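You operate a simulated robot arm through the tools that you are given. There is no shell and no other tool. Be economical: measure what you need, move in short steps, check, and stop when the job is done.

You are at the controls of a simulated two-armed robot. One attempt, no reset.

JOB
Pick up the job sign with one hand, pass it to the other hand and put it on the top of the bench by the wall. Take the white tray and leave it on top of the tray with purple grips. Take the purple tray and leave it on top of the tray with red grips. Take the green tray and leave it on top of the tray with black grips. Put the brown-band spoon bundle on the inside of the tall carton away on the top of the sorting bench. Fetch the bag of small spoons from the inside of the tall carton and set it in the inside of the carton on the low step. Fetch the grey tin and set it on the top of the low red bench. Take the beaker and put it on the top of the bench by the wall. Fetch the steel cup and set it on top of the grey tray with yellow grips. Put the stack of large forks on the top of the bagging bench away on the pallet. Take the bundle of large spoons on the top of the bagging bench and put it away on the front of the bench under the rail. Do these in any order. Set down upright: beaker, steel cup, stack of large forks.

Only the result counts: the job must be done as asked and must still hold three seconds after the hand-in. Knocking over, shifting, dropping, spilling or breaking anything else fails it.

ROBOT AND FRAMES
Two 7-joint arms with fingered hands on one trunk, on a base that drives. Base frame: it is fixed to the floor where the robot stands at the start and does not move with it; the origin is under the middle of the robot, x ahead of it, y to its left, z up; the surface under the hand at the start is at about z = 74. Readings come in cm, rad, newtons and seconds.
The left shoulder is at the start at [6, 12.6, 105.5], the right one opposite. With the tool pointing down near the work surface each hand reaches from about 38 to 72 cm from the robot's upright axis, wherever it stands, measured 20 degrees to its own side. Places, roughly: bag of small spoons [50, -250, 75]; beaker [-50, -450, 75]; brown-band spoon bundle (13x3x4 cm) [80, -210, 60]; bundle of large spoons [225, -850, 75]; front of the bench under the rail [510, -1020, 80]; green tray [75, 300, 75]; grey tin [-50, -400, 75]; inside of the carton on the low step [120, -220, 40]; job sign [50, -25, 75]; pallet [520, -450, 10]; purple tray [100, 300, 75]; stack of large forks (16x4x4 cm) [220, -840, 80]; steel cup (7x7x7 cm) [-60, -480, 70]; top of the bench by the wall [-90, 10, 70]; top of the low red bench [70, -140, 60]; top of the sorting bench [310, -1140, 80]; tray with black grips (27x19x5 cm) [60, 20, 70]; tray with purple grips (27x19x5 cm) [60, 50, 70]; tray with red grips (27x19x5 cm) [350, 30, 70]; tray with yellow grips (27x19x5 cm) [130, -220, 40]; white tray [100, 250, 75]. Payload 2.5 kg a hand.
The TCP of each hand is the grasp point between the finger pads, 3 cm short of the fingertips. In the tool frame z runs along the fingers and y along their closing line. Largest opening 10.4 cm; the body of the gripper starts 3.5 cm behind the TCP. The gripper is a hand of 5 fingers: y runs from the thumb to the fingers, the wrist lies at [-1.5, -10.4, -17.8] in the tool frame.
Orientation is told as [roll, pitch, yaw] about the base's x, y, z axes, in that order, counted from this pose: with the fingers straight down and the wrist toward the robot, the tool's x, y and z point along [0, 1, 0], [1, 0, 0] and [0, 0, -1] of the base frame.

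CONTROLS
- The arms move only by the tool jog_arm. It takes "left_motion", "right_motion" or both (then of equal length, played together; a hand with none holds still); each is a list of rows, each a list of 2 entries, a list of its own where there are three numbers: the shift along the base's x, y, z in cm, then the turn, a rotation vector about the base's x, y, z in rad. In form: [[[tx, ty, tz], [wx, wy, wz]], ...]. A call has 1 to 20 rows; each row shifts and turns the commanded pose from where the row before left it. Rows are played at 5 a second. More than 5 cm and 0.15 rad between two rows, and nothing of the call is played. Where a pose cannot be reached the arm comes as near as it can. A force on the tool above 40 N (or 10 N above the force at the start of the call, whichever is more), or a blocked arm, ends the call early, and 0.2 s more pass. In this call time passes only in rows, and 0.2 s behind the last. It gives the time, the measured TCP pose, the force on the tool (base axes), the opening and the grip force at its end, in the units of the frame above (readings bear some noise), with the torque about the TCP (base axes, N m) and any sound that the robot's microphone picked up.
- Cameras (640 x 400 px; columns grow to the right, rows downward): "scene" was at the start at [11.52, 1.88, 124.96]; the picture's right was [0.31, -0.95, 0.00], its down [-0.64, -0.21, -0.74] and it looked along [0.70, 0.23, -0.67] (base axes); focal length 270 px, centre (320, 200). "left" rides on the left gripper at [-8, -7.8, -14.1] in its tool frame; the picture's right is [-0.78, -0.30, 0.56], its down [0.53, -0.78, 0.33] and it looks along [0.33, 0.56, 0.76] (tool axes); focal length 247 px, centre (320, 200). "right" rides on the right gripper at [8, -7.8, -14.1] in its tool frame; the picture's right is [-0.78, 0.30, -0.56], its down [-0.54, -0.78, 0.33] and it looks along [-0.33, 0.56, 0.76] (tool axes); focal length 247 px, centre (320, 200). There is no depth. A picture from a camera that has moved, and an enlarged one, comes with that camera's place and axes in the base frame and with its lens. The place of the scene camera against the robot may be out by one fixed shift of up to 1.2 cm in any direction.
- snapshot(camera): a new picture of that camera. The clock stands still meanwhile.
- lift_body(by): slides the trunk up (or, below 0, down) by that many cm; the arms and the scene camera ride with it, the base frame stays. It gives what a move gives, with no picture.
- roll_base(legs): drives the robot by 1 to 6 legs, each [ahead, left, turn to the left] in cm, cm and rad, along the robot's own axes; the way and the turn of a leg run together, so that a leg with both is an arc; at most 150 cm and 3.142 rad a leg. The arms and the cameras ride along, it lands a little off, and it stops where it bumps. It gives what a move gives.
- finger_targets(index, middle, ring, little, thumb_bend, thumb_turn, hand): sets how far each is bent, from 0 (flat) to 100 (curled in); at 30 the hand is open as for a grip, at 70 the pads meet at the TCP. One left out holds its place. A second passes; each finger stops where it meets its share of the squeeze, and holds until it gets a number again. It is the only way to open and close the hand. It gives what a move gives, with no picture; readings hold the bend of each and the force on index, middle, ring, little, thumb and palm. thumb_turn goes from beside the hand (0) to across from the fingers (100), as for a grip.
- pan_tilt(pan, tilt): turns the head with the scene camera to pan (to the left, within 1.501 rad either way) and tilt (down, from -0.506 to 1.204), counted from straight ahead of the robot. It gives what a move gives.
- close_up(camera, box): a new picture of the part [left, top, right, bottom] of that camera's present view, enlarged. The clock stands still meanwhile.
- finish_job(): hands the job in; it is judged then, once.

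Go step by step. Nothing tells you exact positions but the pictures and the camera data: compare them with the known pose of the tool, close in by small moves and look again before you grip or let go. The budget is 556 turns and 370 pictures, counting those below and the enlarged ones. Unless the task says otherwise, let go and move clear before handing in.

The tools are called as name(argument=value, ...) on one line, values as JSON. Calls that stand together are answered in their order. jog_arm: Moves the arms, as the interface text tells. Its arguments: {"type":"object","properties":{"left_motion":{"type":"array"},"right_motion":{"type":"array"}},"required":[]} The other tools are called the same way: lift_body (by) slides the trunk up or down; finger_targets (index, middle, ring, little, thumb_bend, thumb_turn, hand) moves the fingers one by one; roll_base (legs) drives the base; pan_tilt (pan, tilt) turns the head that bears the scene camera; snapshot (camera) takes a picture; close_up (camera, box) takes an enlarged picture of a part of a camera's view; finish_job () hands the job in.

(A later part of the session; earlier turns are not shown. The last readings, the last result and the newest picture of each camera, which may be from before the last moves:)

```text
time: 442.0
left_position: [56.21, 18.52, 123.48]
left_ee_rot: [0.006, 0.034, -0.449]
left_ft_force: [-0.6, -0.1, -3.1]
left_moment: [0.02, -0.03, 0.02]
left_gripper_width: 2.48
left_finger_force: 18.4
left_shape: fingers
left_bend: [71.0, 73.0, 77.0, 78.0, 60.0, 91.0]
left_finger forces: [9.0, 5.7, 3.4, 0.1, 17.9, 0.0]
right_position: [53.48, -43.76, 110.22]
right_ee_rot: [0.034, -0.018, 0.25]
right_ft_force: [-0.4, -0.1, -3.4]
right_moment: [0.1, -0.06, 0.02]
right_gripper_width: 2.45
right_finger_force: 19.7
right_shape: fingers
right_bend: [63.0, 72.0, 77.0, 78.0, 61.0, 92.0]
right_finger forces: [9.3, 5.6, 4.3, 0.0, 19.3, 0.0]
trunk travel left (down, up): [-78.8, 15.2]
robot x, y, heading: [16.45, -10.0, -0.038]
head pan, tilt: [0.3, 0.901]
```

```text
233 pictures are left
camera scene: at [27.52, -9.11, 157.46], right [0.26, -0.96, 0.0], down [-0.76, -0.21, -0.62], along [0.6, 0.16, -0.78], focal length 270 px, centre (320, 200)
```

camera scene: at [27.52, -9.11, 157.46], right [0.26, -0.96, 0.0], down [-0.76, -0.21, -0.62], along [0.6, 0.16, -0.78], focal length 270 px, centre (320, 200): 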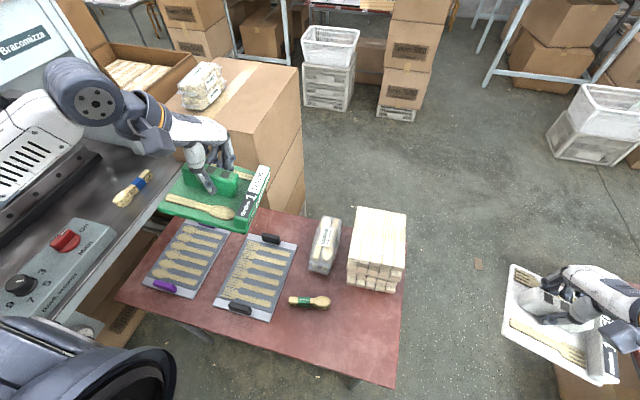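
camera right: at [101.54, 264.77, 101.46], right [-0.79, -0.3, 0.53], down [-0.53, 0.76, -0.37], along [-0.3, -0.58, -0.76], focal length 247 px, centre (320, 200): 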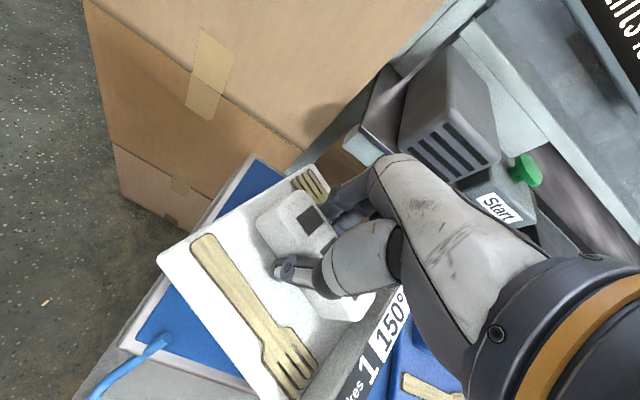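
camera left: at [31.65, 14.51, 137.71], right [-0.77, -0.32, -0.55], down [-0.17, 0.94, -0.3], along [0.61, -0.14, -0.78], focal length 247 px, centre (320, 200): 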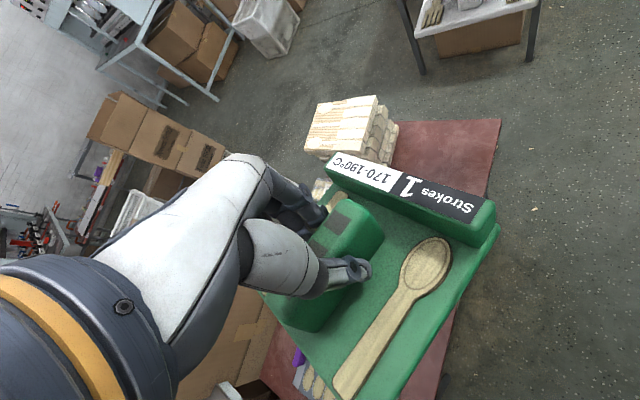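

Green tray is aligned over the black-grip tray (offset about +1, +0.4). Correcting, and lowering the trunk 30.

jog_arm(left_motion=[[[1, 0.4, 0], [0, 0, 0]]])

lift_body(by=-30)

snapshot(camera="scene")

snapshot(camera="left")

```text
time: 442.4
left_position: [57.13, 19.06, 123.45]
left_ee_rot: [0.007, 0.037, -0.449]
left_ft_force: [0.0, 0.1, -2.8]
left_moment: [0.02, 0.0, 0.02]
left_gripper_width: 2.48
left_finger_force: 17.7
left_shape: fingers
left_bend: [71.0, 73.0, 77.0, 78.0, 60.0, 91.0]
left_finger forces: [9.1, 5.7, 3.4, 0.0, 17.9, 0.1]
right_position: [53.27, -43.83, 110.23]
right_ee_rot: [0.036, -0.019, 0.252]
right_ft_force: [1.0, 0.2, -2.9]
right_moment: [0.06, -0.02, 0.0]
right_gripper_width: 2.41
right_finger_force: 19.0
right_shape: fingers
right_bend: [63.0, 72.0, 77.0, 78.0, 61.0, 92.0]
right_finger forces: [9.3, 5.7, 4.3, 0.1, 19.4, 0.1]
trunk travel left (down, up): [-78.8, 15.2]
robot x, y, heading: [16.53, -10.12, -0.031]
head pan, tilt: [0.3, 0.901]
```

```text
time: 445.4
left_position: [57.14, 19.03, 93.49]
left_ee_rot: [0.008, 0.036, -0.449]
left_ft_force: [0.1, 0.5, -3.2]
left_moment: [-0.02, -0.01, 0.01]
left_gripper_width: 2.47
left_finger_force: 18.0
left_shape: fingers
left_bend: [71.0, 73.0, 77.0, 78.0, 60.0, 91.0]
left_finger forces: [9.1, 5.7, 3.4, 0.0, 17.9, 0.1]
right_position: [53.37, -43.76, 80.27]
right_ee_rot: [0.034, -0.02, 0.251]
right_ft_force: [-0.2, 0.0, -2.5]
right_moment: [0.04, -0.07, 0.02]
right_gripper_width: 2.41
right_finger_force: 19.2
right_shape: fingers
right_bend: [63.0, 72.0, 77.0, 78.0, 61.0, 92.0]
right_finger forces: [9.3, 5.7, 4.3, 0.1, 19.3, 0.0]
trunk travel left (down, up): [-48.8, 45.2]
robot x, y, heading: [16.56, -10.37, -0.035]
head pan, tilt: [0.3, 0.901]
```

```text
232 pictures are left
camera scene: at [27.43, -9.12, 127.47], right [0.26, -0.96, 0.0], down [-0.76, -0.21, -0.62], along [0.6, 0.16, -0.78], focal length 270 px, centre (320, 200)
```

scene: 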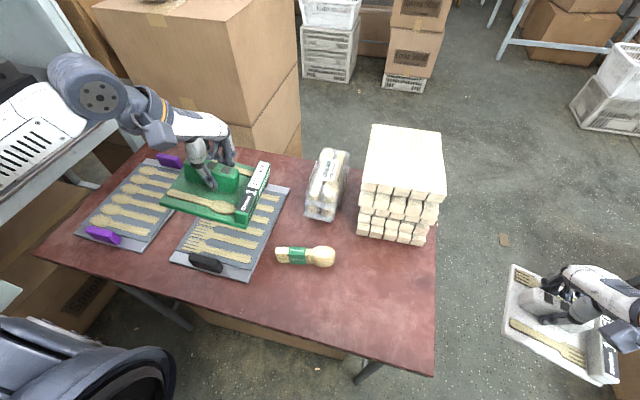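

```text
231 pictures are left
camera left: at [47.11, 14.93, 107.77], right [-0.62, -0.56, -0.55], down [-0.48, 0.83, -0.3], along [0.62, 0.08, -0.78], focal length 247 px, centre (320, 200)
```

left: 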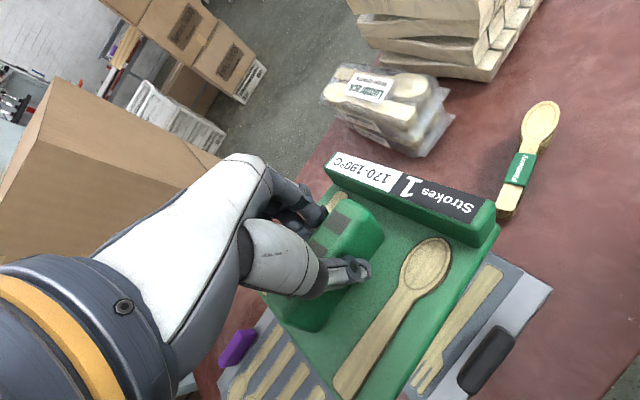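

Good. The elbow clears the press edge. Lowering 9, then small steps.

lift_body(by=-9)

close_up(camera="scene", box=[60, 80, 360, 300])

snapshot(camera="left")

```text
time: 446.7
left_position: [57.14, 18.93, 84.58]
left_ee_rot: [0.007, 0.035, -0.45]
left_ft_force: [-0.6, -0.3, -3.1]
left_moment: [0.02, -0.03, 0.01]
left_gripper_width: 2.5
left_finger_force: 17.8
left_shape: fingers
left_bend: [71.0, 73.0, 77.0, 78.0, 60.0, 91.0]
left_finger forces: [9.1, 5.7, 3.4, 0.1, 17.9, 0.0]
right_position: [53.39, -43.92, 71.27]
right_ee_rot: [0.035, -0.023, 0.251]
right_ft_force: [-0.4, 0.2, -2.7]
right_moment: [0.03, -0.09, 0.0]
right_gripper_width: 2.47
right_finger_force: 19.4
right_shape: fingers
right_bend: [63.0, 72.0, 77.0, 78.0, 61.0, 92.0]
right_finger forces: [9.4, 5.6, 4.3, 0.0, 19.3, 0.1]
trunk travel left (down, up): [-39.8, 54.2]
robot x, y, heading: [16.75, -10.15, -0.032]
head pan, tilt: [0.3, 0.901]
```

```text
1.82 times, centred on (210, 190) of scene
camera zoom: at [27.43, -9.12, 118.47], right [0.26, -0.96, 0.0], down [-0.76, -0.21, -0.62], along [0.6, 0.16, -0.78], focal length 491 px, centre (520, 218)
```

zoom: 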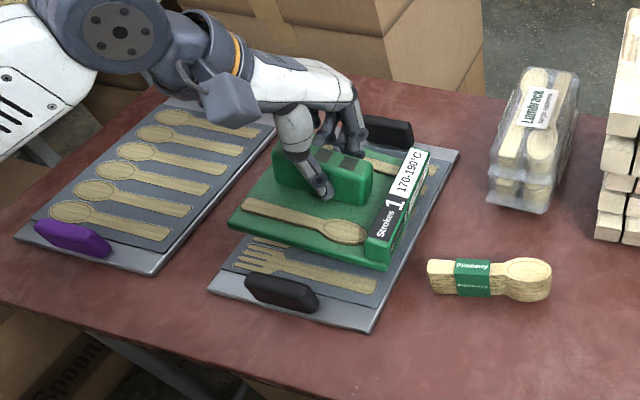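

```text
229 pictures are left
camera left: at [47.1, 14.93, 98.77], right [-0.62, -0.56, -0.55], down [-0.48, 0.83, -0.3], along [0.62, 0.08, -0.78], focal length 247 px, centre (320, 200)
```

left: 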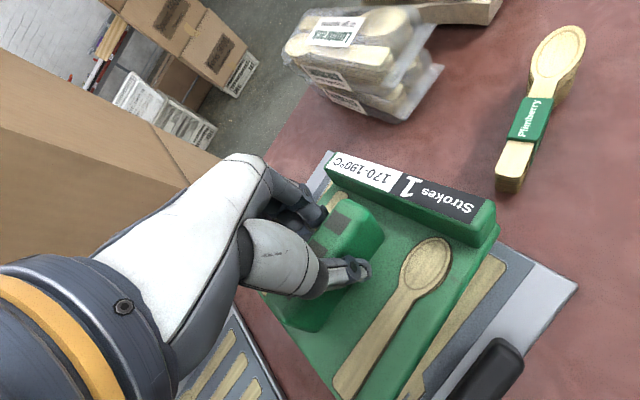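

Centred between the black grips. Lowering to contact.

lift_body(by=-2)

lift_body(by=-0.8)

```text
time: 447.3
left_position: [57.31, 18.93, 82.62]
left_ee_rot: [0.01, 0.032, -0.45]
left_ft_force: [-0.3, -0.3, -0.8]
left_moment: [-0.13, -0.23, 0.02]
left_gripper_width: 2.46
left_finger_force: 19.7
left_shape: fingers
left_bend: [71.0, 73.0, 77.0, 78.0, 60.0, 91.0]
left_finger forces: [10.4, 5.9, 3.2, 0.0, 19.3, 0.1]
right_position: [53.32, -43.79, 69.17]
right_ee_rot: [0.035, -0.02, 0.252]
right_ft_force: [-0.7, 0.6, -3.0]
right_moment: [0.1, -0.05, 0.0]
right_gripper_width: 2.42
right_finger_force: 19.4
right_shape: fingers
right_bend: [63.0, 72.0, 77.0, 78.0, 61.0, 92.0]
right_finger forces: [9.3, 5.6, 4.2, 0.0, 19.3, 0.0]
trunk travel left (down, up): [-37.8, 56.2]
robot x, y, heading: [16.52, -9.84, -0.036]
head pan, tilt: [0.3, 0.901]
```

```text
time: 447.9
left_position: [56.97, 19.0, 81.73]
left_ee_rot: [0.009, 0.033, -0.451]
left_ft_force: [0.3, 0.8, 1.7]
left_moment: [-0.2, -0.3, 0.03]
left_gripper_width: 2.45
left_finger_force: 21.2
left_shape: fingers
left_bend: [71.0, 73.0, 77.0, 78.0, 60.0, 91.0]
left_finger forces: [11.5, 6.2, 3.0, 0.0, 21.0, 0.0]
right_position: [53.25, -43.84, 68.41]
right_ee_rot: [0.036, -0.022, 0.253]
right_ft_force: [0.8, 0.5, -2.8]
right_moment: [0.08, -0.06, 0.02]
right_gripper_width: 2.43
right_finger_force: 18.8
right_shape: fingers
right_bend: [63.0, 72.0, 77.0, 78.0, 61.0, 92.0]
right_finger forces: [9.4, 5.7, 4.3, 0.0, 19.3, 0.1]
trunk travel left (down, up): [-37.0, 57.0]
robot x, y, heading: [16.53, -10.48, -0.035]
head pan, tilt: [0.3, 0.901]
```

Touching on one edge; 0.7 more, then release.

lift_body(by=-0.7)

close_up(camera="scene", box=[60, 80, 360, 300])

```text
time: 448.5
left_position: [57.23, 19.04, 80.95]
left_ee_rot: [0.008, 0.035, -0.449]
left_ft_force: [0.8, 1.3, 1.4]
left_moment: [-0.27, -0.39, 0.06]
left_gripper_width: 2.47
left_finger_force: 22.2
left_shape: fingers
left_bend: [71.0, 73.0, 77.0, 78.0, 60.0, 91.0]
left_finger forces: [12.1, 6.0, 3.4, 0.0, 21.7, 0.1]
right_position: [53.39, -43.8, 67.68]
right_ee_rot: [0.036, -0.021, 0.251]
right_ft_force: [0.1, -1.0, -1.9]
right_moment: [0.08, -0.05, -0.02]
right_gripper_width: 2.45
right_finger_force: 19.3
right_shape: fingers
right_bend: [63.0, 72.0, 77.0, 78.0, 61.0, 92.0]
right_finger forces: [9.3, 5.7, 4.3, 0.1, 19.3, 0.0]
trunk travel left (down, up): [-36.3, 57.7]
robot x, y, heading: [16.44, -10.21, -0.031]
head pan, tilt: [0.3, 0.901]
```

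```text
1.82 times, centred on (210, 190) of scene
camera zoom: at [27.4, -9.13, 114.97], right [0.26, -0.96, 0.0], down [-0.76, -0.21, -0.62], along [0.6, 0.16, -0.78], focal length 491 px, centre (520, 218)
```

zoom: 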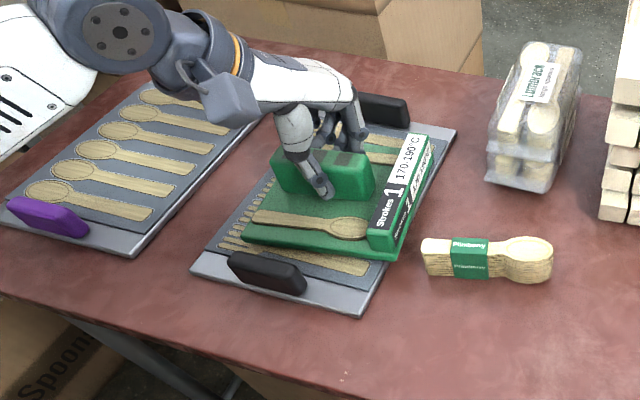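

Nearly flat on the tray. 0.4 more and open to the half setting, then rise.

lift_body(by=-0.4)

finger_targets(hand="left", index=47, middle=47, ring=47, little=47, thumb_bend=47)

lift_body(by=12)

close_up(camera="scene", box=[60, 80, 360, 300])

```text
time: 449.0
left_position: [57.22, 18.97, 80.74]
left_ee_rot: [0.009, 0.034, -0.45]
left_ft_force: [-2.2, 1.0, 4.5]
left_moment: [-0.2, -0.44, 0.04]
left_gripper_width: 2.47
left_finger_force: 23.5
left_shape: fingers
left_bend: [71.0, 73.0, 77.0, 78.0, 60.0, 91.0]
left_finger forces: [12.1, 7.3, 3.0, 0.1, 24.0, 0.1]
right_position: [53.26, -43.88, 67.24]
right_ee_rot: [0.035, -0.02, 0.25]
right_ft_force: [1.1, 0.7, -3.1]
right_moment: [0.07, -0.08, -0.03]
right_gripper_width: 2.45
right_finger_force: 19.4
right_shape: fingers
right_bend: [63.0, 72.0, 77.0, 78.0, 61.0, 92.0]
right_finger forces: [9.3, 5.7, 4.3, 0.0, 19.3, 0.1]
trunk travel left (down, up): [-35.9, 58.1]
robot x, y, heading: [16.34, -10.45, -0.035]
head pan, tilt: [0.3, 0.901]
```

```text
time: 450.0
left_position: [57.15, 19.05, 80.37]
left_ee_rot: [0.007, 0.035, -0.449]
left_ft_force: [0.3, -0.6, -0.7]
left_moment: [-0.01, -0.01, 0.02]
left_gripper_width: 5.9
left_finger_force: 0.0
left_shape: fingers
left_bend: [47.0, 47.0, 47.0, 47.0, 47.0, 97.0]
left_finger forces: [0.1, 0.0, 0.0, 0.0, 0.0, 0.1]
right_position: [53.35, -43.8, 67.3]
right_ee_rot: [0.035, -0.02, 0.252]
right_ft_force: [0.1, 0.2, -2.8]
right_moment: [0.08, -0.03, -0.02]
right_gripper_width: 2.45
right_finger_force: 18.9
right_shape: fingers
right_bend: [63.0, 72.0, 77.0, 78.0, 61.0, 92.0]
right_finger forces: [9.3, 5.7, 4.2, 0.0, 19.2, 0.1]
trunk travel left (down, up): [-35.9, 58.1]
robot x, y, heading: [16.53, -10.23, -0.031]
head pan, tilt: [0.3, 0.901]
```

```text
time: 451.5
left_position: [57.16, 18.99, 92.62]
left_ee_rot: [0.008, 0.035, -0.45]
left_ft_force: [-0.6, 0.3, -0.5]
left_moment: [-0.02, 0.01, -0.01]
left_gripper_width: 5.92
left_finger_force: 0.1
left_shape: fingers
left_bend: [47.0, 47.0, 47.0, 47.0, 47.0, 97.0]
left_finger forces: [0.0, 0.0, 0.1, 0.0, 0.1, 0.0]
right_position: [53.44, -43.92, 79.37]
right_ee_rot: [0.036, -0.021, 0.252]
right_ft_force: [-0.4, 0.9, -3.1]
right_moment: [0.07, -0.04, -0.02]
right_gripper_width: 2.46
right_finger_force: 19.2
right_shape: fingers
right_bend: [63.0, 72.0, 77.0, 78.0, 61.0, 92.0]
right_finger forces: [9.3, 5.7, 4.3, 0.0, 19.4, 0.0]
trunk travel left (down, up): [-47.9, 46.1]
robot x, y, heading: [16.18, -10.45, -0.034]
head pan, tilt: [0.3, 0.901]
```

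```text
1.82 times, centred on (210, 190) of scene
camera zoom: at [27.42, -9.13, 126.57], right [0.26, -0.96, 0.0], down [-0.76, -0.21, -0.62], along [0.6, 0.16, -0.78], focal length 491 px, centre (520, 218)
```

zoom: 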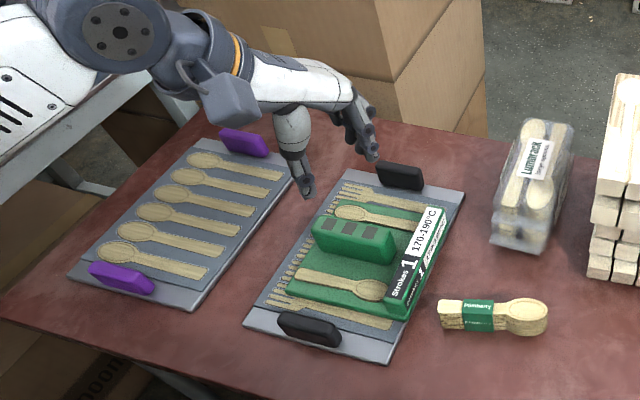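

Green is done. For the white tray I need the right hand reaching left onto the purple-grip tray (centre [57.5, 44.9]). I'll rise, back off, and tuck the left arm in the middle and high first.

lift_body(by=10)

roll_base(legs=[[-20, 0, 0]])

jog_arm(left_motion=[[[0, 0, 4], [0, 0, 0]], [[0, 0, 4], [0, 0, 0]], [[-1, -2, 4], [0, 0, 0]], [[-1, -3, 3], [0, 0, 0]], [[-1, -3, 3], [0, 0, 0]], [[-1, -3, 2], [0, 0, 0]], [[-1, -3, 2], [0, 0, 0]], [[-1, -3, 0], [0, 0, 0]], [[-1, -3, 0], [0, 0, 0]]])

snapshot(camera="scene")

```text
time: 452.8
left_position: [57.1, 19.06, 102.49]
left_ee_rot: [0.007, 0.035, -0.451]
left_ft_force: [0.3, -0.5, -0.7]
left_moment: [0.0, 0.01, 0.0]
left_gripper_width: 5.93
left_finger_force: 0.1
left_shape: fingers
left_bend: [47.0, 47.0, 47.0, 47.0, 47.0, 97.0]
left_finger forces: [0.1, 0.1, 0.0, 0.0, 0.1, 0.1]
right_position: [53.32, -43.78, 89.29]
right_ee_rot: [0.036, -0.021, 0.25]
right_ft_force: [0.8, -0.6, -3.7]
right_moment: [0.08, -0.09, -0.03]
right_gripper_width: 2.43
right_finger_force: 19.4
right_shape: fingers
right_bend: [63.0, 72.0, 77.0, 78.0, 61.0, 92.0]
right_finger forces: [9.3, 5.8, 4.3, 0.1, 19.3, 0.1]
trunk travel left (down, up): [-57.9, 36.1]
robot x, y, heading: [16.82, -10.1, -0.038]
head pan, tilt: [0.3, 0.901]
```

```text
time: 454.4
left_position: [36.78, 19.84, 102.64]
left_ee_rot: [0.007, 0.033, -0.446]
left_ft_force: [0.6, -0.3, 0.6]
left_moment: [0.0, 0.01, 0.04]
left_gripper_width: 5.95
left_finger_force: 0.0
left_shape: fingers
left_bend: [47.0, 47.0, 47.0, 47.0, 47.0, 97.0]
left_finger forces: [0.0, 0.0, 0.0, 0.1, 0.1, 0.1]
right_position: [33.44, -42.91, 89.33]
right_ee_rot: [0.035, -0.022, 0.256]
right_ft_force: [-0.6, 0.1, -3.1]
right_moment: [0.08, -0.06, -0.01]
right_gripper_width: 2.44
right_finger_force: 19.0
right_shape: fingers
right_bend: [63.0, 72.0, 77.0, 78.0, 61.0, 92.0]
right_finger forces: [9.3, 5.6, 4.2, 0.1, 19.2, 0.0]
trunk travel left (down, up): [-57.9, 36.1]
robot x, y, heading: [-3.71, -9.72, -0.031]
head pan, tilt: [0.3, 0.901]
```

```text
time: 455.9
left_position: [32.82, 9.38, 121.62]
left_ee_rot: [-0.181, -0.018, -0.446]
left_ft_force: [-0.1, 0.4, -0.1]
left_moment: [-0.02, 0.01, -0.01]
left_gripper_width: 5.95
left_finger_force: 0.1
left_shape: fingers
left_bend: [47.0, 47.0, 47.0, 47.0, 47.0, 97.0]
left_finger forces: [0.0, 0.1, 0.0, 0.1, 0.0, 0.0]
right_position: [33.43, -42.81, 89.31]
right_ee_rot: [0.038, -0.019, 0.256]
right_ft_force: [0.1, -0.3, -3.3]
right_moment: [0.11, -0.06, -0.02]
right_gripper_width: 2.43
right_finger_force: 19.3
right_shape: fingers
right_bend: [63.0, 72.0, 77.0, 78.0, 61.0, 92.0]
right_finger forces: [9.4, 5.7, 4.4, 0.0, 19.2, 0.1]
trunk travel left (down, up): [-57.9, 36.1]
robot x, y, heading: [-3.35, -10.06, -0.027]
head pan, tilt: [0.3, 0.901]
stopped in row 7 (left hand): the arm was blocked; the commanded pose is now the measured one
```

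```text
226 pictures are left
camera scene: at [7.28, -8.45, 136.57], right [0.27, -0.96, 0.0], down [-0.76, -0.21, -0.62], along [0.6, 0.17, -0.78], focal length 270 px, centre (320, 200)
```

scene: 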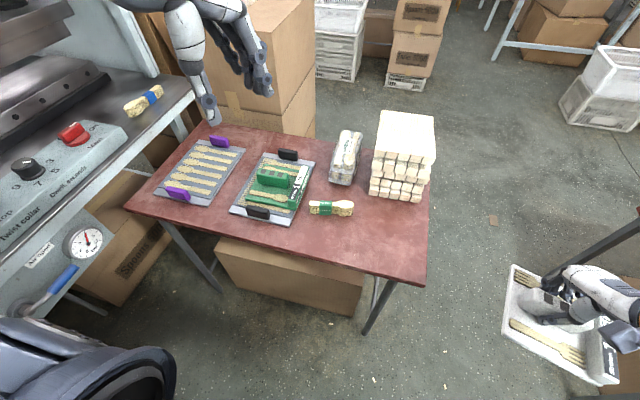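

The left wrist met my own head. I'll ease it forward and down, restoring the tilt.

jog_arm(left_motion=[[[3, 1, -2], [0.06, 0.02, 0]], [[3, 0, -2], [0.06, 0, 0]], [[3, 0, -1], [0.06, 0, 0]], [[0, 0, 0], [0, 0, 0]]])

pan_tilt(pan=0.1, tilt=0.8)

snapshot(camera="scene")

```text
time: 456.9
left_position: [41.66, 10.33, 117.01]
left_ee_rot: [-0.021, 0.074, -0.443]
left_ft_force: [0.4, 0.2, -0.2]
left_moment: [0.0, -0.02, 0.04]
left_gripper_width: 5.92
left_finger_force: 0.0
left_shape: fingers
left_bend: [47.0, 47.0, 47.0, 47.0, 47.0, 97.0]
left_finger forces: [0.1, 0.0, 0.0, 0.1, 0.0, 0.0]
right_position: [33.39, -42.85, 89.35]
right_ee_rot: [0.035, -0.021, 0.256]
right_ft_force: [1.4, 0.6, -1.9]
right_moment: [0.09, -0.02, -0.01]
right_gripper_width: 2.44
right_finger_force: 19.1
right_shape: fingers
right_bend: [63.0, 72.0, 77.0, 78.0, 61.0, 92.0]
right_finger forces: [9.3, 5.6, 4.3, 0.0, 19.2, 0.0]
trunk travel left (down, up): [-57.9, 36.1]
robot x, y, heading: [-3.61, -9.63, -0.032]
head pan, tilt: [0.3, 0.901]
```

```text
time: 457.6
left_position: [41.78, 10.29, 116.82]
left_ee_rot: [-0.023, 0.075, -0.443]
left_ft_force: [-0.4, 0.3, -0.3]
left_moment: [0.01, -0.06, 0.03]
left_gripper_width: 5.95
left_finger_force: 0.1
left_shape: fingers
left_bend: [47.0, 47.0, 47.0, 47.0, 47.0, 97.0]
left_finger forces: [0.0, 0.0, 0.1, 0.0, 0.0, 0.0]
right_position: [33.49, -42.89, 89.41]
right_ee_rot: [0.035, -0.021, 0.257]
right_ft_force: [-0.2, -0.6, -3.2]
right_moment: [0.1, -0.06, -0.01]
right_gripper_width: 2.44
right_finger_force: 19.1
right_shape: fingers
right_bend: [63.0, 72.0, 77.0, 78.0, 61.0, 92.0]
right_finger forces: [9.3, 5.4, 4.3, 0.0, 19.2, 0.0]
trunk travel left (down, up): [-57.9, 36.1]
robot x, y, heading: [-3.6, -9.62, -0.027]
head pan, tilt: [0.099, 0.799]
```

```text
225 pictures are left
camera scene: at [8.04, -9.9, 137.36], right [0.07, -1.0, 0.0], down [-0.72, -0.05, -0.7], along [0.69, 0.05, -0.72], focal length 270 px, centre (320, 200)
```

scene: 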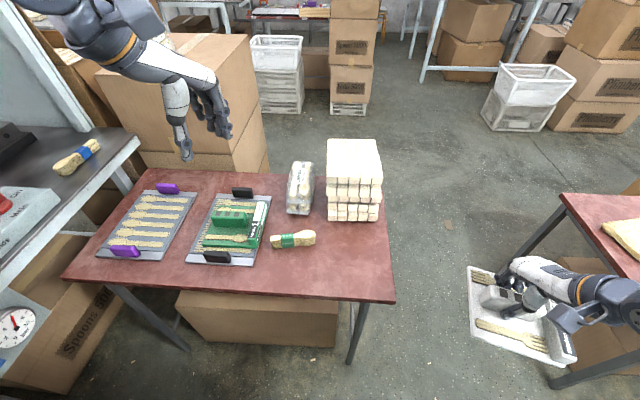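

I'll shift the left hand to the middle and a bit higher (still ahead of my head), so the right arm can pass beneath it.

jog_arm(left_motion=[[[0.5, -2.5, 2], [0, 0, 0]], [[0.5, -2.5, 2], [0, 0, 0]], [[0.5, -2.5, 2], [0, 0, 0]], [[0.5, -2.5, 2], [0, 0, 0]], [[0.5, -2.5, 2], [0, 0, 0]]])

lift_body(by=10)

snapshot(camera="scene")

```text
time: 458.8
left_position: [44.71, -1.52, 126.64]
left_ee_rot: [-0.021, 0.078, -0.441]
left_ft_force: [0.7, 0.2, 0.5]
left_moment: [-0.03, 0.02, 0.0]
left_gripper_width: 5.93
left_finger_force: 0.1
left_shape: fingers
left_bend: [47.0, 47.0, 47.0, 47.0, 47.0, 98.0]
left_finger forces: [0.0, 0.0, 0.1, 0.0, 0.1, 0.1]
left hand out of reach, approached as far as the arm can: row 5
right_position: [33.38, -43.01, 89.26]
right_ee_rot: [0.037, -0.019, 0.256]
right_ft_force: [-0.2, -0.6, -3.1]
right_moment: [0.04, -0.04, -0.04]
right_gripper_width: 2.48
right_finger_force: 19.6
right_shape: fingers
right_bend: [63.0, 72.0, 77.0, 78.0, 61.0, 92.0]
right_finger forces: [9.3, 5.6, 4.3, 0.0, 19.3, 0.0]
trunk travel left (down, up): [-57.9, 36.1]
robot x, y, heading: [-3.5, -10.06, -0.026]
head pan, tilt: [0.099, 0.799]
```

```text
time: 460.2
left_position: [44.38, -1.58, 136.79]
left_ee_rot: [-0.024, 0.073, -0.445]
left_ft_force: [-0.1, -1.0, 0.6]
left_moment: [0.02, -0.01, -0.02]
left_gripper_width: 5.93
left_finger_force: 0.1
left_shape: fingers
left_bend: [47.0, 47.0, 47.0, 47.0, 47.0, 98.0]
left_finger forces: [0.0, 0.0, 0.1, 0.0, 0.1, 0.0]
right_position: [33.36, -42.91, 99.36]
right_ee_rot: [0.035, -0.021, 0.257]
right_ft_force: [0.2, 0.4, -3.1]
right_moment: [0.07, -0.06, 0.02]
right_gripper_width: 2.44
right_finger_force: 19.4
right_shape: fingers
right_bend: [63.0, 72.0, 77.0, 78.0, 61.0, 92.0]
right_finger forces: [9.3, 5.6, 4.3, 0.0, 19.4, 0.0]
trunk travel left (down, up): [-67.9, 26.1]
robot x, y, heading: [-3.5, -9.38, -0.027]
head pan, tilt: [0.099, 0.799]
```

```text
224 pictures are left
camera scene: at [8.05, -9.91, 147.36], right [0.07, -1.0, 0.0], down [-0.72, -0.05, -0.7], along [0.7, 0.05, -0.72], focal length 270 px, centre (320, 200)
```

scene: 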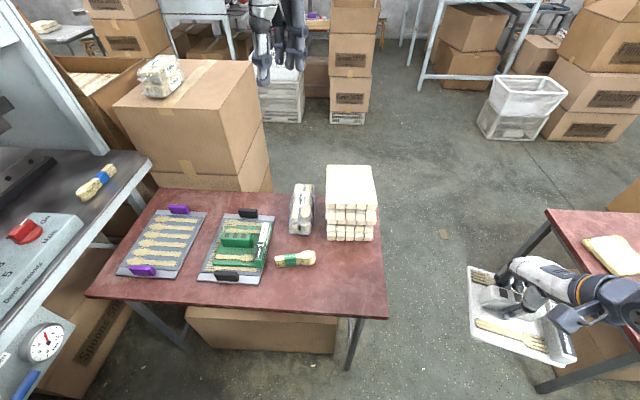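

Path looks clear. Moving the white tray across to the left under the raised left hand.

jog_arm(right_motion=[[[0, 2, 2], [0, 0, 0]], [[0, 3.5, 2], [0, 0, 0]], [[1, 3.5, 1], [0, 0, 0]], [[1, 3.5, 0], [0, 0, 0]], [[1, 3.5, 0], [0, 0, 0]], [[1, 3.5, 0], [0, 0, 0]], [[1, 3.5, 0], [0, 0, 0]], [[1, 3.5, 0], [0, 0, 0]], [[1, 3.5, 0], [0, 0, 0]], [[1, 3.5, 0], [0, 0, 0]], [[1, 3.5, 0], [0, 0, 0]], [[1, 3.5, 0], [0, 0, 0]], [[1, 3.5, 0], [0, 0, 0]], [[1, 3, 0], [0, 0, 0]]])

snapshot(camera="scene")

```text
time: 463.2
left_position: [44.61, -1.46, 136.71]
left_ee_rot: [-0.023, 0.074, -0.445]
left_ft_force: [0.3, -0.1, -0.2]
left_moment: [-0.01, 0.01, -0.04]
left_gripper_width: 5.96
left_finger_force: 0.1
left_shape: fingers
left_bend: [47.0, 47.0, 47.0, 47.0, 47.0, 98.0]
left_finger forces: [0.0, 0.1, 0.0, 0.0, 0.0, 0.1]
right_position: [45.55, 4.17, 104.18]
right_ee_rot: [0.035, -0.021, 0.256]
right_ft_force: [0.7, 0.1, -3.5]
right_moment: [0.09, -0.07, 0.0]
right_gripper_width: 2.43
right_finger_force: 19.0
right_shape: fingers
right_bend: [63.0, 72.0, 77.0, 78.0, 61.0, 92.0]
right_finger forces: [9.4, 5.5, 4.2, 0.0, 19.1, 0.0]
trunk travel left (down, up): [-67.9, 26.1]
robot x, y, heading: [-3.94, -9.47, -0.03]
head pan, tilt: [0.099, 0.799]
```

```text
223 pictures are left
camera scene: at [8.06, -9.8, 147.36], right [0.07, -1.0, 0.0], down [-0.72, -0.05, -0.7], along [0.7, 0.05, -0.72], focal length 270 px, centre (320, 200)
```

scene: 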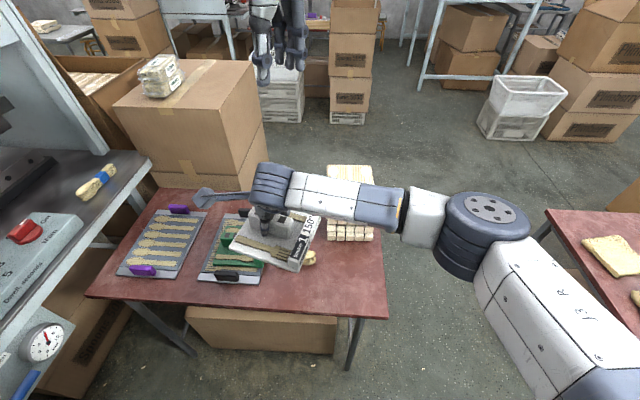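

The white tray is where I need it relative to me. Turning +0.36 to align it, then moving in.

roll_base(legs=[[0, 0, 0.36], [23, 17.3, 0]])

pan_tilt(pan=0.1, tilt=0.95)

snapshot(camera="scene")

snapshot(camera="right")

```text
time: 466.3
left_position: [54.52, 39.47, 136.66]
left_ee_rot: [-0.022, 0.073, -0.082]
left_ft_force: [-0.1, 0.1, -0.3]
left_moment: [0.0, 0.01, 0.0]
left_gripper_width: 5.96
left_finger_force: 0.1
left_shape: fingers
left_bend: [47.0, 47.0, 47.0, 47.0, 47.0, 98.0]
left_finger forces: [0.0, 0.0, 0.0, 0.0, 0.0, 0.0]
right_position: [53.25, 45.27, 104.16]
right_ee_rot: [0.035, -0.018, 0.622]
right_ft_force: [-0.8, -0.7, -2.5]
right_moment: [0.06, -0.03, -0.02]
right_gripper_width: 2.42
right_finger_force: 19.1
right_shape: fingers
right_bend: [63.0, 72.0, 77.0, 78.0, 61.0, 92.0]
right_finger forces: [9.4, 5.6, 4.2, 0.0, 18.9, 0.0]
trunk travel left (down, up): [-67.9, 26.1]
robot x, y, heading: [12.45, 14.84, 0.333]
head pan, tilt: [0.099, 0.799]
```

```text
time: 467.0
left_position: [54.35, 39.45, 136.71]
left_ee_rot: [-0.02, 0.074, -0.08]
left_ft_force: [-0.2, -0.3, 0.6]
left_moment: [0.02, 0.03, -0.05]
left_gripper_width: 5.96
left_finger_force: 0.0
left_shape: fingers
left_bend: [47.0, 47.0, 47.0, 47.0, 47.0, 98.0]
left_finger forces: [0.0, 0.0, 0.0, 0.0, 0.0, 0.0]
right_position: [53.28, 45.09, 104.17]
right_ee_rot: [0.034, -0.02, 0.622]
right_ft_force: [0.2, 0.2, -2.9]
right_moment: [0.09, -0.01, -0.01]
right_gripper_width: 2.44
right_finger_force: 18.9
right_shape: fingers
right_bend: [63.0, 72.0, 77.0, 78.0, 61.0, 92.0]
right_finger forces: [9.2, 5.4, 4.2, 0.1, 19.1, 0.0]
trunk travel left (down, up): [-67.9, 26.1]
robot x, y, heading: [12.12, 14.87, 0.337]
head pan, tilt: [0.099, 0.949]
```

```text
222 pictures are left
camera scene: at [22.24, 18.47, 146.21], right [0.42, -0.91, 0.0], down [-0.74, -0.34, -0.58], along [0.53, 0.25, -0.81], focal length 270 px, centre (320, 200)
```

scene: 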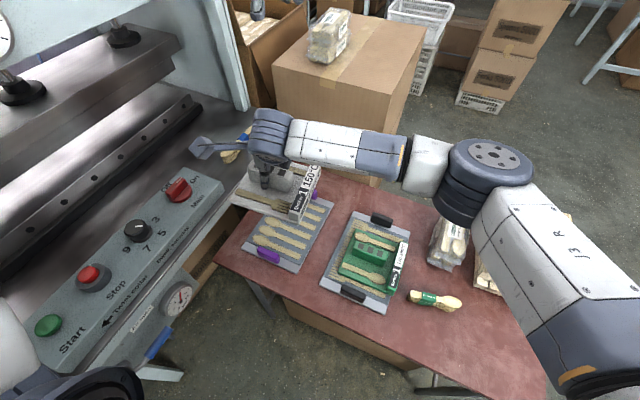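

```text
221 pictures are left
camera right: at [42.36, 46.55, 118.4], right [0.69, -0.48, 0.53], down [-0.32, -0.87, -0.37], along [0.64, 0.08, -0.76], focal length 247 px, centre (320, 200)
```

right: 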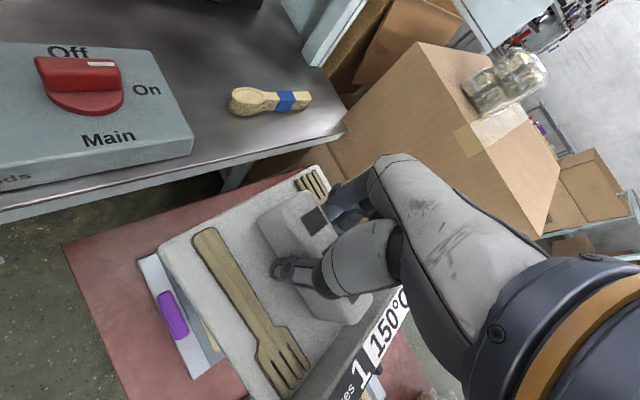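

Adjusting: +4 in x, +1.5 in y and -0.15 in yaw to centre the white plate over the purple-grip tray, then lowering 14.

jog_arm(right_motion=[[[2, 0.7, 0], [0, 0, -0.08]], [[2, 0.6, 0], [0, 0, -0.07]]])

lift_body(by=-13)

snapshot(camera="right")

snapshot(camera="scene")

```text
time: 467.6
left_position: [54.3, 39.55, 136.7]
left_ee_rot: [-0.023, 0.073, -0.08]
left_ft_force: [0.4, 0.4, 0.0]
left_moment: [0.02, 0.0, 0.0]
left_gripper_width: 5.94
left_finger_force: 0.0
left_shape: fingers
left_bend: [47.0, 47.0, 47.0, 47.0, 47.0, 98.0]
left_finger forces: [0.0, 0.1, 0.0, 0.1, 0.0, 0.0]
right_position: [57.26, 46.42, 104.16]
right_ee_rot: [0.036, -0.022, 0.471]
right_ft_force: [0.9, -0.3, -2.7]
right_moment: [0.09, -0.04, 0.0]
right_gripper_width: 2.42
right_finger_force: 19.3
right_shape: fingers
right_bend: [63.0, 72.0, 77.0, 78.0, 61.0, 92.0]
right_finger forces: [9.3, 5.5, 4.2, 0.1, 18.9, 0.0]
trunk travel left (down, up): [-67.9, 26.1]
robot x, y, heading: [11.96, 14.97, 0.336]
head pan, tilt: [0.099, 0.949]
```

```text
time: 469.2
left_position: [54.29, 39.55, 123.67]
left_ee_rot: [-0.02, 0.075, -0.08]
left_ft_force: [-0.4, 0.0, -0.8]
left_moment: [0.01, 0.0, -0.01]
left_gripper_width: 5.94
left_finger_force: 0.0
left_shape: fingers
left_bend: [47.0, 47.0, 47.0, 47.0, 47.0, 98.0]
left_finger forces: [0.0, 0.1, 0.1, 0.0, 0.0, 0.1]
right_position: [57.31, 46.39, 91.1]
right_ee_rot: [0.037, -0.021, 0.471]
right_ft_force: [0.0, 0.8, -3.1]
right_moment: [0.05, -0.03, -0.01]
right_gripper_width: 2.44
right_finger_force: 18.7
right_shape: fingers
right_bend: [63.0, 72.0, 77.0, 78.0, 61.0, 92.0]
right_finger forces: [9.3, 5.6, 4.2, 0.1, 19.0, 0.1]
trunk travel left (down, up): [-54.9, 39.1]
robot x, y, heading: [12.25, 14.83, 0.34]
head pan, tilt: [0.099, 0.949]
```

```text
220 pictures are left
camera right: at [46.76, 49.42, 105.37], right [0.62, -0.58, 0.53], down [-0.45, -0.81, -0.37], along [0.65, -0.01, -0.76], focal length 247 px, centre (320, 200)
```

right: 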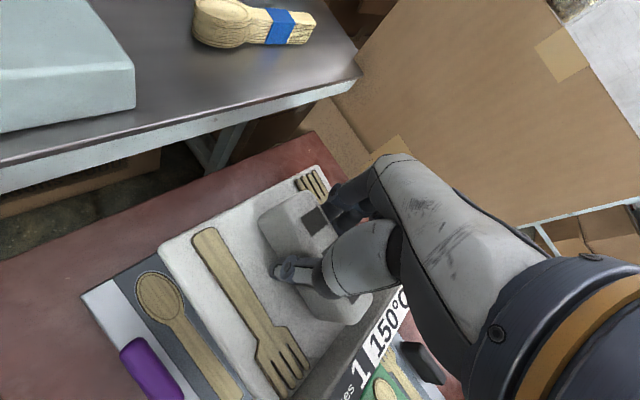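

```text
219 pictures are left
camera scene: at [22.24, 18.47, 133.21], right [0.42, -0.91, 0.0], down [-0.74, -0.34, -0.58], along [0.53, 0.25, -0.81], focal length 270 px, centre (320, 200)
```

scene: 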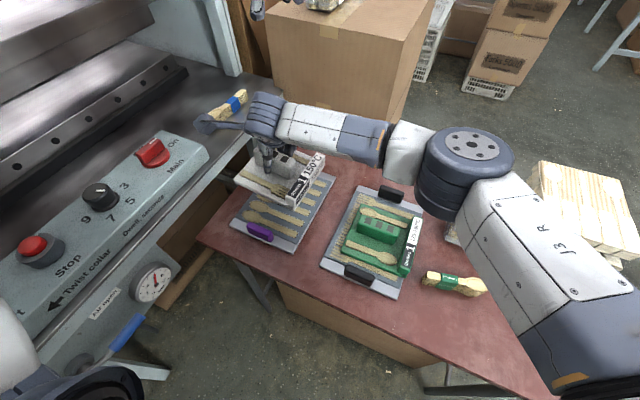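

Plate spans x 49.6–66.5, y 36–53 over the tray (44–71, 35.6–54.6): well centred. Lowering 7.5, then small steps.

lift_body(by=-7.5)

lift_body(by=-1.2)

lift_body(by=-0.8)

snapshot(camera="scene")

```text
time: 470.3
left_position: [54.36, 39.55, 116.35]
left_ee_rot: [-0.021, 0.074, -0.079]
left_ft_force: [0.9, 0.5, -0.8]
left_moment: [0.0, -0.02, 0.03]
left_gripper_width: 5.96
left_finger_force: 0.0
left_shape: fingers
left_bend: [47.0, 47.0, 47.0, 47.0, 47.0, 98.0]
left_finger forces: [0.0, 0.0, 0.0, 0.1, 0.0, 0.0]
right_position: [57.32, 46.45, 83.69]
right_ee_rot: [0.035, -0.02, 0.47]
right_ft_force: [-0.2, -1.3, -2.8]
right_moment: [0.08, -0.05, -0.02]
right_gripper_width: 2.43
right_finger_force: 19.1
right_shape: fingers
right_bend: [63.0, 72.0, 77.0, 78.0, 61.0, 92.0]
right_finger forces: [9.2, 5.5, 4.1, 0.1, 19.0, 0.1]
trunk travel left (down, up): [-47.4, 46.6]
robot x, y, heading: [12.31, 14.67, 0.336]
head pan, tilt: [0.099, 0.949]
```

```text
time: 470.9
left_position: [54.37, 39.53, 115.08]
left_ee_rot: [-0.021, 0.073, -0.079]
left_ft_force: [0.0, -0.2, 0.4]
left_moment: [-0.01, 0.0, -0.02]
left_gripper_width: 5.95
left_finger_force: 0.0
left_shape: fingers
left_bend: [47.0, 47.0, 47.0, 47.0, 47.0, 98.0]
left_finger forces: [0.0, 0.1, 0.0, 0.1, 0.0, 0.0]
right_position: [57.22, 46.39, 82.47]
right_ee_rot: [0.035, -0.021, 0.472]
right_ft_force: [0.1, 0.2, -3.8]
right_moment: [0.04, -0.04, -0.01]
right_gripper_width: 2.42
right_finger_force: 18.4
right_shape: fingers
right_bend: [63.0, 72.0, 77.0, 78.0, 61.0, 92.0]
right_finger forces: [9.3, 5.7, 4.2, 0.1, 19.0, 0.0]
trunk travel left (down, up): [-46.2, 47.8]
robot x, y, heading: [12.21, 14.57, 0.33]
head pan, tilt: [0.099, 0.949]
```

```text
time: 471.5
left_position: [54.36, 39.49, 114.32]
left_ee_rot: [-0.02, 0.072, -0.08]
left_ft_force: [-0.2, 0.2, -0.8]
left_moment: [0.01, 0.04, 0.04]
left_gripper_width: 5.96
left_finger_force: 0.1
left_shape: fingers
left_bend: [47.0, 47.0, 47.0, 47.0, 47.0, 98.0]
left_finger forces: [0.0, 0.0, 0.1, 0.0, 0.1, 0.1]
right_position: [57.15, 46.32, 81.64]
right_ee_rot: [0.034, -0.021, 0.47]
right_ft_force: [0.1, -0.5, -3.3]
right_moment: [0.07, -0.04, -0.01]
right_gripper_width: 2.43
right_finger_force: 19.2
right_shape: fingers
right_bend: [63.0, 72.0, 77.0, 78.0, 61.0, 92.0]
right_finger forces: [9.3, 5.6, 4.2, 0.0, 19.0, 0.0]
trunk travel left (down, up): [-45.4, 48.6]
robot x, y, heading: [12.55, 14.64, 0.337]
head pan, tilt: [0.099, 0.949]
```

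```text
218 pictures are left
camera scene: at [22.24, 18.47, 123.7], right [0.42, -0.91, 0.0], down [-0.74, -0.34, -0.58], along [0.53, 0.25, -0.81], focal length 270 px, centre (320, 200)
```

scene: 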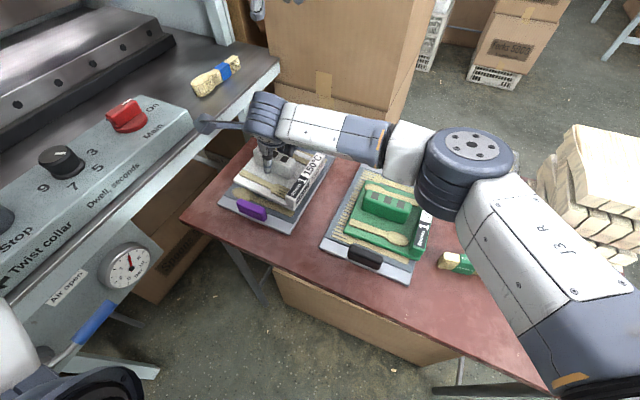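

Not yet in contact. Lowering a little more.

lift_body(by=-0.7)

lift_body(by=-0.6)

```text
time: 472.0
left_position: [54.42, 39.57, 113.54]
left_ee_rot: [-0.021, 0.073, -0.081]
left_ft_force: [-0.1, -0.9, 0.6]
left_moment: [0.02, -0.02, -0.02]
left_gripper_width: 5.94
left_finger_force: 0.2
left_shape: fingers
left_bend: [47.0, 47.0, 47.0, 47.0, 47.0, 98.0]
left_finger forces: [0.0, 0.0, 0.0, 0.0, 0.1, 0.0]
right_position: [57.19, 46.34, 80.9]
right_ee_rot: [0.034, -0.022, 0.472]
right_ft_force: [0.5, 1.0, -3.6]
right_moment: [0.06, -0.03, -0.01]
right_gripper_width: 2.4
right_finger_force: 19.2
right_shape: fingers
right_bend: [63.0, 72.0, 77.0, 78.0, 61.0, 92.0]
right_finger forces: [9.3, 5.6, 4.2, 0.1, 19.0, 0.0]
trunk travel left (down, up): [-44.7, 49.3]
robot x, y, heading: [12.23, 14.49, 0.337]
head pan, tilt: [0.099, 0.949]
```

```text
time: 472.6
left_position: [54.35, 39.54, 112.94]
left_ee_rot: [-0.02, 0.074, -0.079]
left_ft_force: [-0.5, -0.8, 0.1]
left_moment: [-0.01, -0.01, -0.02]
left_gripper_width: 5.94
left_finger_force: 0.1
left_shape: fingers
left_bend: [47.0, 47.0, 47.0, 47.0, 47.0, 98.0]
left_finger forces: [0.0, 0.0, 0.1, 0.0, 0.1, 0.0]
right_position: [57.29, 46.31, 80.3]
right_ee_rot: [0.034, -0.02, 0.471]
right_ft_force: [0.7, 1.2, -0.4]
right_moment: [-0.08, 0.03, 0.03]
right_gripper_width: 2.44
right_finger_force: 20.3
right_shape: fingers
right_bend: [71.0, 73.0, 77.0, 78.0, 61.0, 92.0]
right_finger forces: [8.5, 6.3, 6.0, 0.0, 20.4, 0.0]
trunk travel left (down, up): [-44.1, 49.9]
robot x, y, heading: [11.96, 14.81, 0.336]
head pan, tilt: [0.099, 0.949]
```

Contact begins; 0.4 more, then open and rise.

lift_body(by=-0.4)

finger_targets(hand="right", index=47, middle=47, ring=47, little=47, thumb_bend=47)

lift_body(by=12)

snapshot(camera="scene")

```text
time: 473.1
left_position: [54.27, 39.52, 112.61]
left_ee_rot: [-0.02, 0.073, -0.081]
left_ft_force: [0.4, 0.3, 0.4]
left_moment: [-0.01, 0.03, 0.03]
left_gripper_width: 5.94
left_finger_force: 0.1
left_shape: fingers
left_bend: [47.0, 47.0, 47.0, 47.0, 47.0, 98.0]
left_finger forces: [0.0, 0.0, 0.0, 0.0, 0.0, 0.1]
right_position: [57.28, 46.44, 79.99]
right_ee_rot: [0.036, -0.021, 0.471]
right_ft_force: [0.7, 1.2, 0.2]
right_moment: [-0.16, -0.02, 0.04]
right_gripper_width: 2.42
right_finger_force: 21.1
right_shape: fingers
right_bend: [71.0, 73.0, 77.0, 78.0, 61.0, 91.0]
right_finger forces: [8.0, 6.6, 6.9, 0.0, 20.9, 0.0]
trunk travel left (down, up): [-43.7, 50.3]
robot x, y, heading: [12.52, 14.92, 0.332]
head pan, tilt: [0.099, 0.949]
```

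```text
time: 474.1
left_position: [54.27, 39.47, 112.51]
left_ee_rot: [-0.022, 0.073, -0.078]
left_ft_force: [-0.4, 0.1, -0.3]
left_moment: [0.01, 0.02, 0.0]
left_gripper_width: 5.96
left_finger_force: 0.1
left_shape: fingers
left_bend: [47.0, 47.0, 47.0, 47.0, 47.0, 98.0]
left_finger forces: [0.1, 0.1, 0.1, 0.1, 0.0, 0.1]
right_position: [57.21, 46.35, 79.95]
right_ee_rot: [0.035, -0.02, 0.472]
right_ft_force: [-0.6, -0.9, -0.2]
right_moment: [0.0, -0.02, -0.02]
right_gripper_width: 5.96
right_finger_force: 0.1
right_shape: fingers
right_bend: [47.0, 47.0, 47.0, 47.0, 47.0, 97.0]
right_finger forces: [0.0, 0.0, 0.0, 0.0, 0.1, 0.0]
trunk travel left (down, up): [-43.7, 50.3]
robot x, y, heading: [12.37, 14.92, 0.338]
head pan, tilt: [0.099, 0.949]
```

```text
time: 475.6
left_position: [54.3, 39.36, 124.54]
left_ee_rot: [-0.021, 0.072, -0.08]
left_ft_force: [0.7, -0.3, 0.3]
left_moment: [0.03, 0.02, 0.03]
left_gripper_width: 5.95
left_finger_force: 0.0
left_shape: fingers
left_bend: [47.0, 47.0, 47.0, 47.0, 47.0, 98.0]
left_finger forces: [0.0, 0.1, 0.0, 0.0, 0.0, 0.1]
right_position: [57.14, 46.37, 91.9]
right_ee_rot: [0.035, -0.021, 0.472]
right_ft_force: [0.2, 0.4, -0.4]
right_moment: [0.0, 0.01, -0.01]
right_gripper_width: 5.94
right_finger_force: 0.0
right_shape: fingers
right_bend: [47.0, 47.0, 47.0, 47.0, 47.0, 97.0]
right_finger forces: [0.0, 0.0, 0.0, 0.2, 0.0, 0.0]
trunk travel left (down, up): [-55.7, 38.3]
robot x, y, heading: [12.68, 14.8, 0.336]
head pan, tilt: [0.099, 0.949]
```

```text
217 pictures are left
camera scene: at [22.23, 18.47, 134.0], right [0.42, -0.91, 0.0], down [-0.74, -0.34, -0.58], along [0.53, 0.25, -0.81], focal length 270 px, centre (320, 200)
```

scene: 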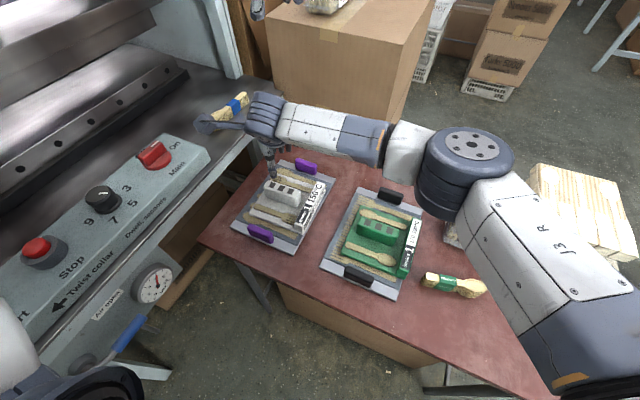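

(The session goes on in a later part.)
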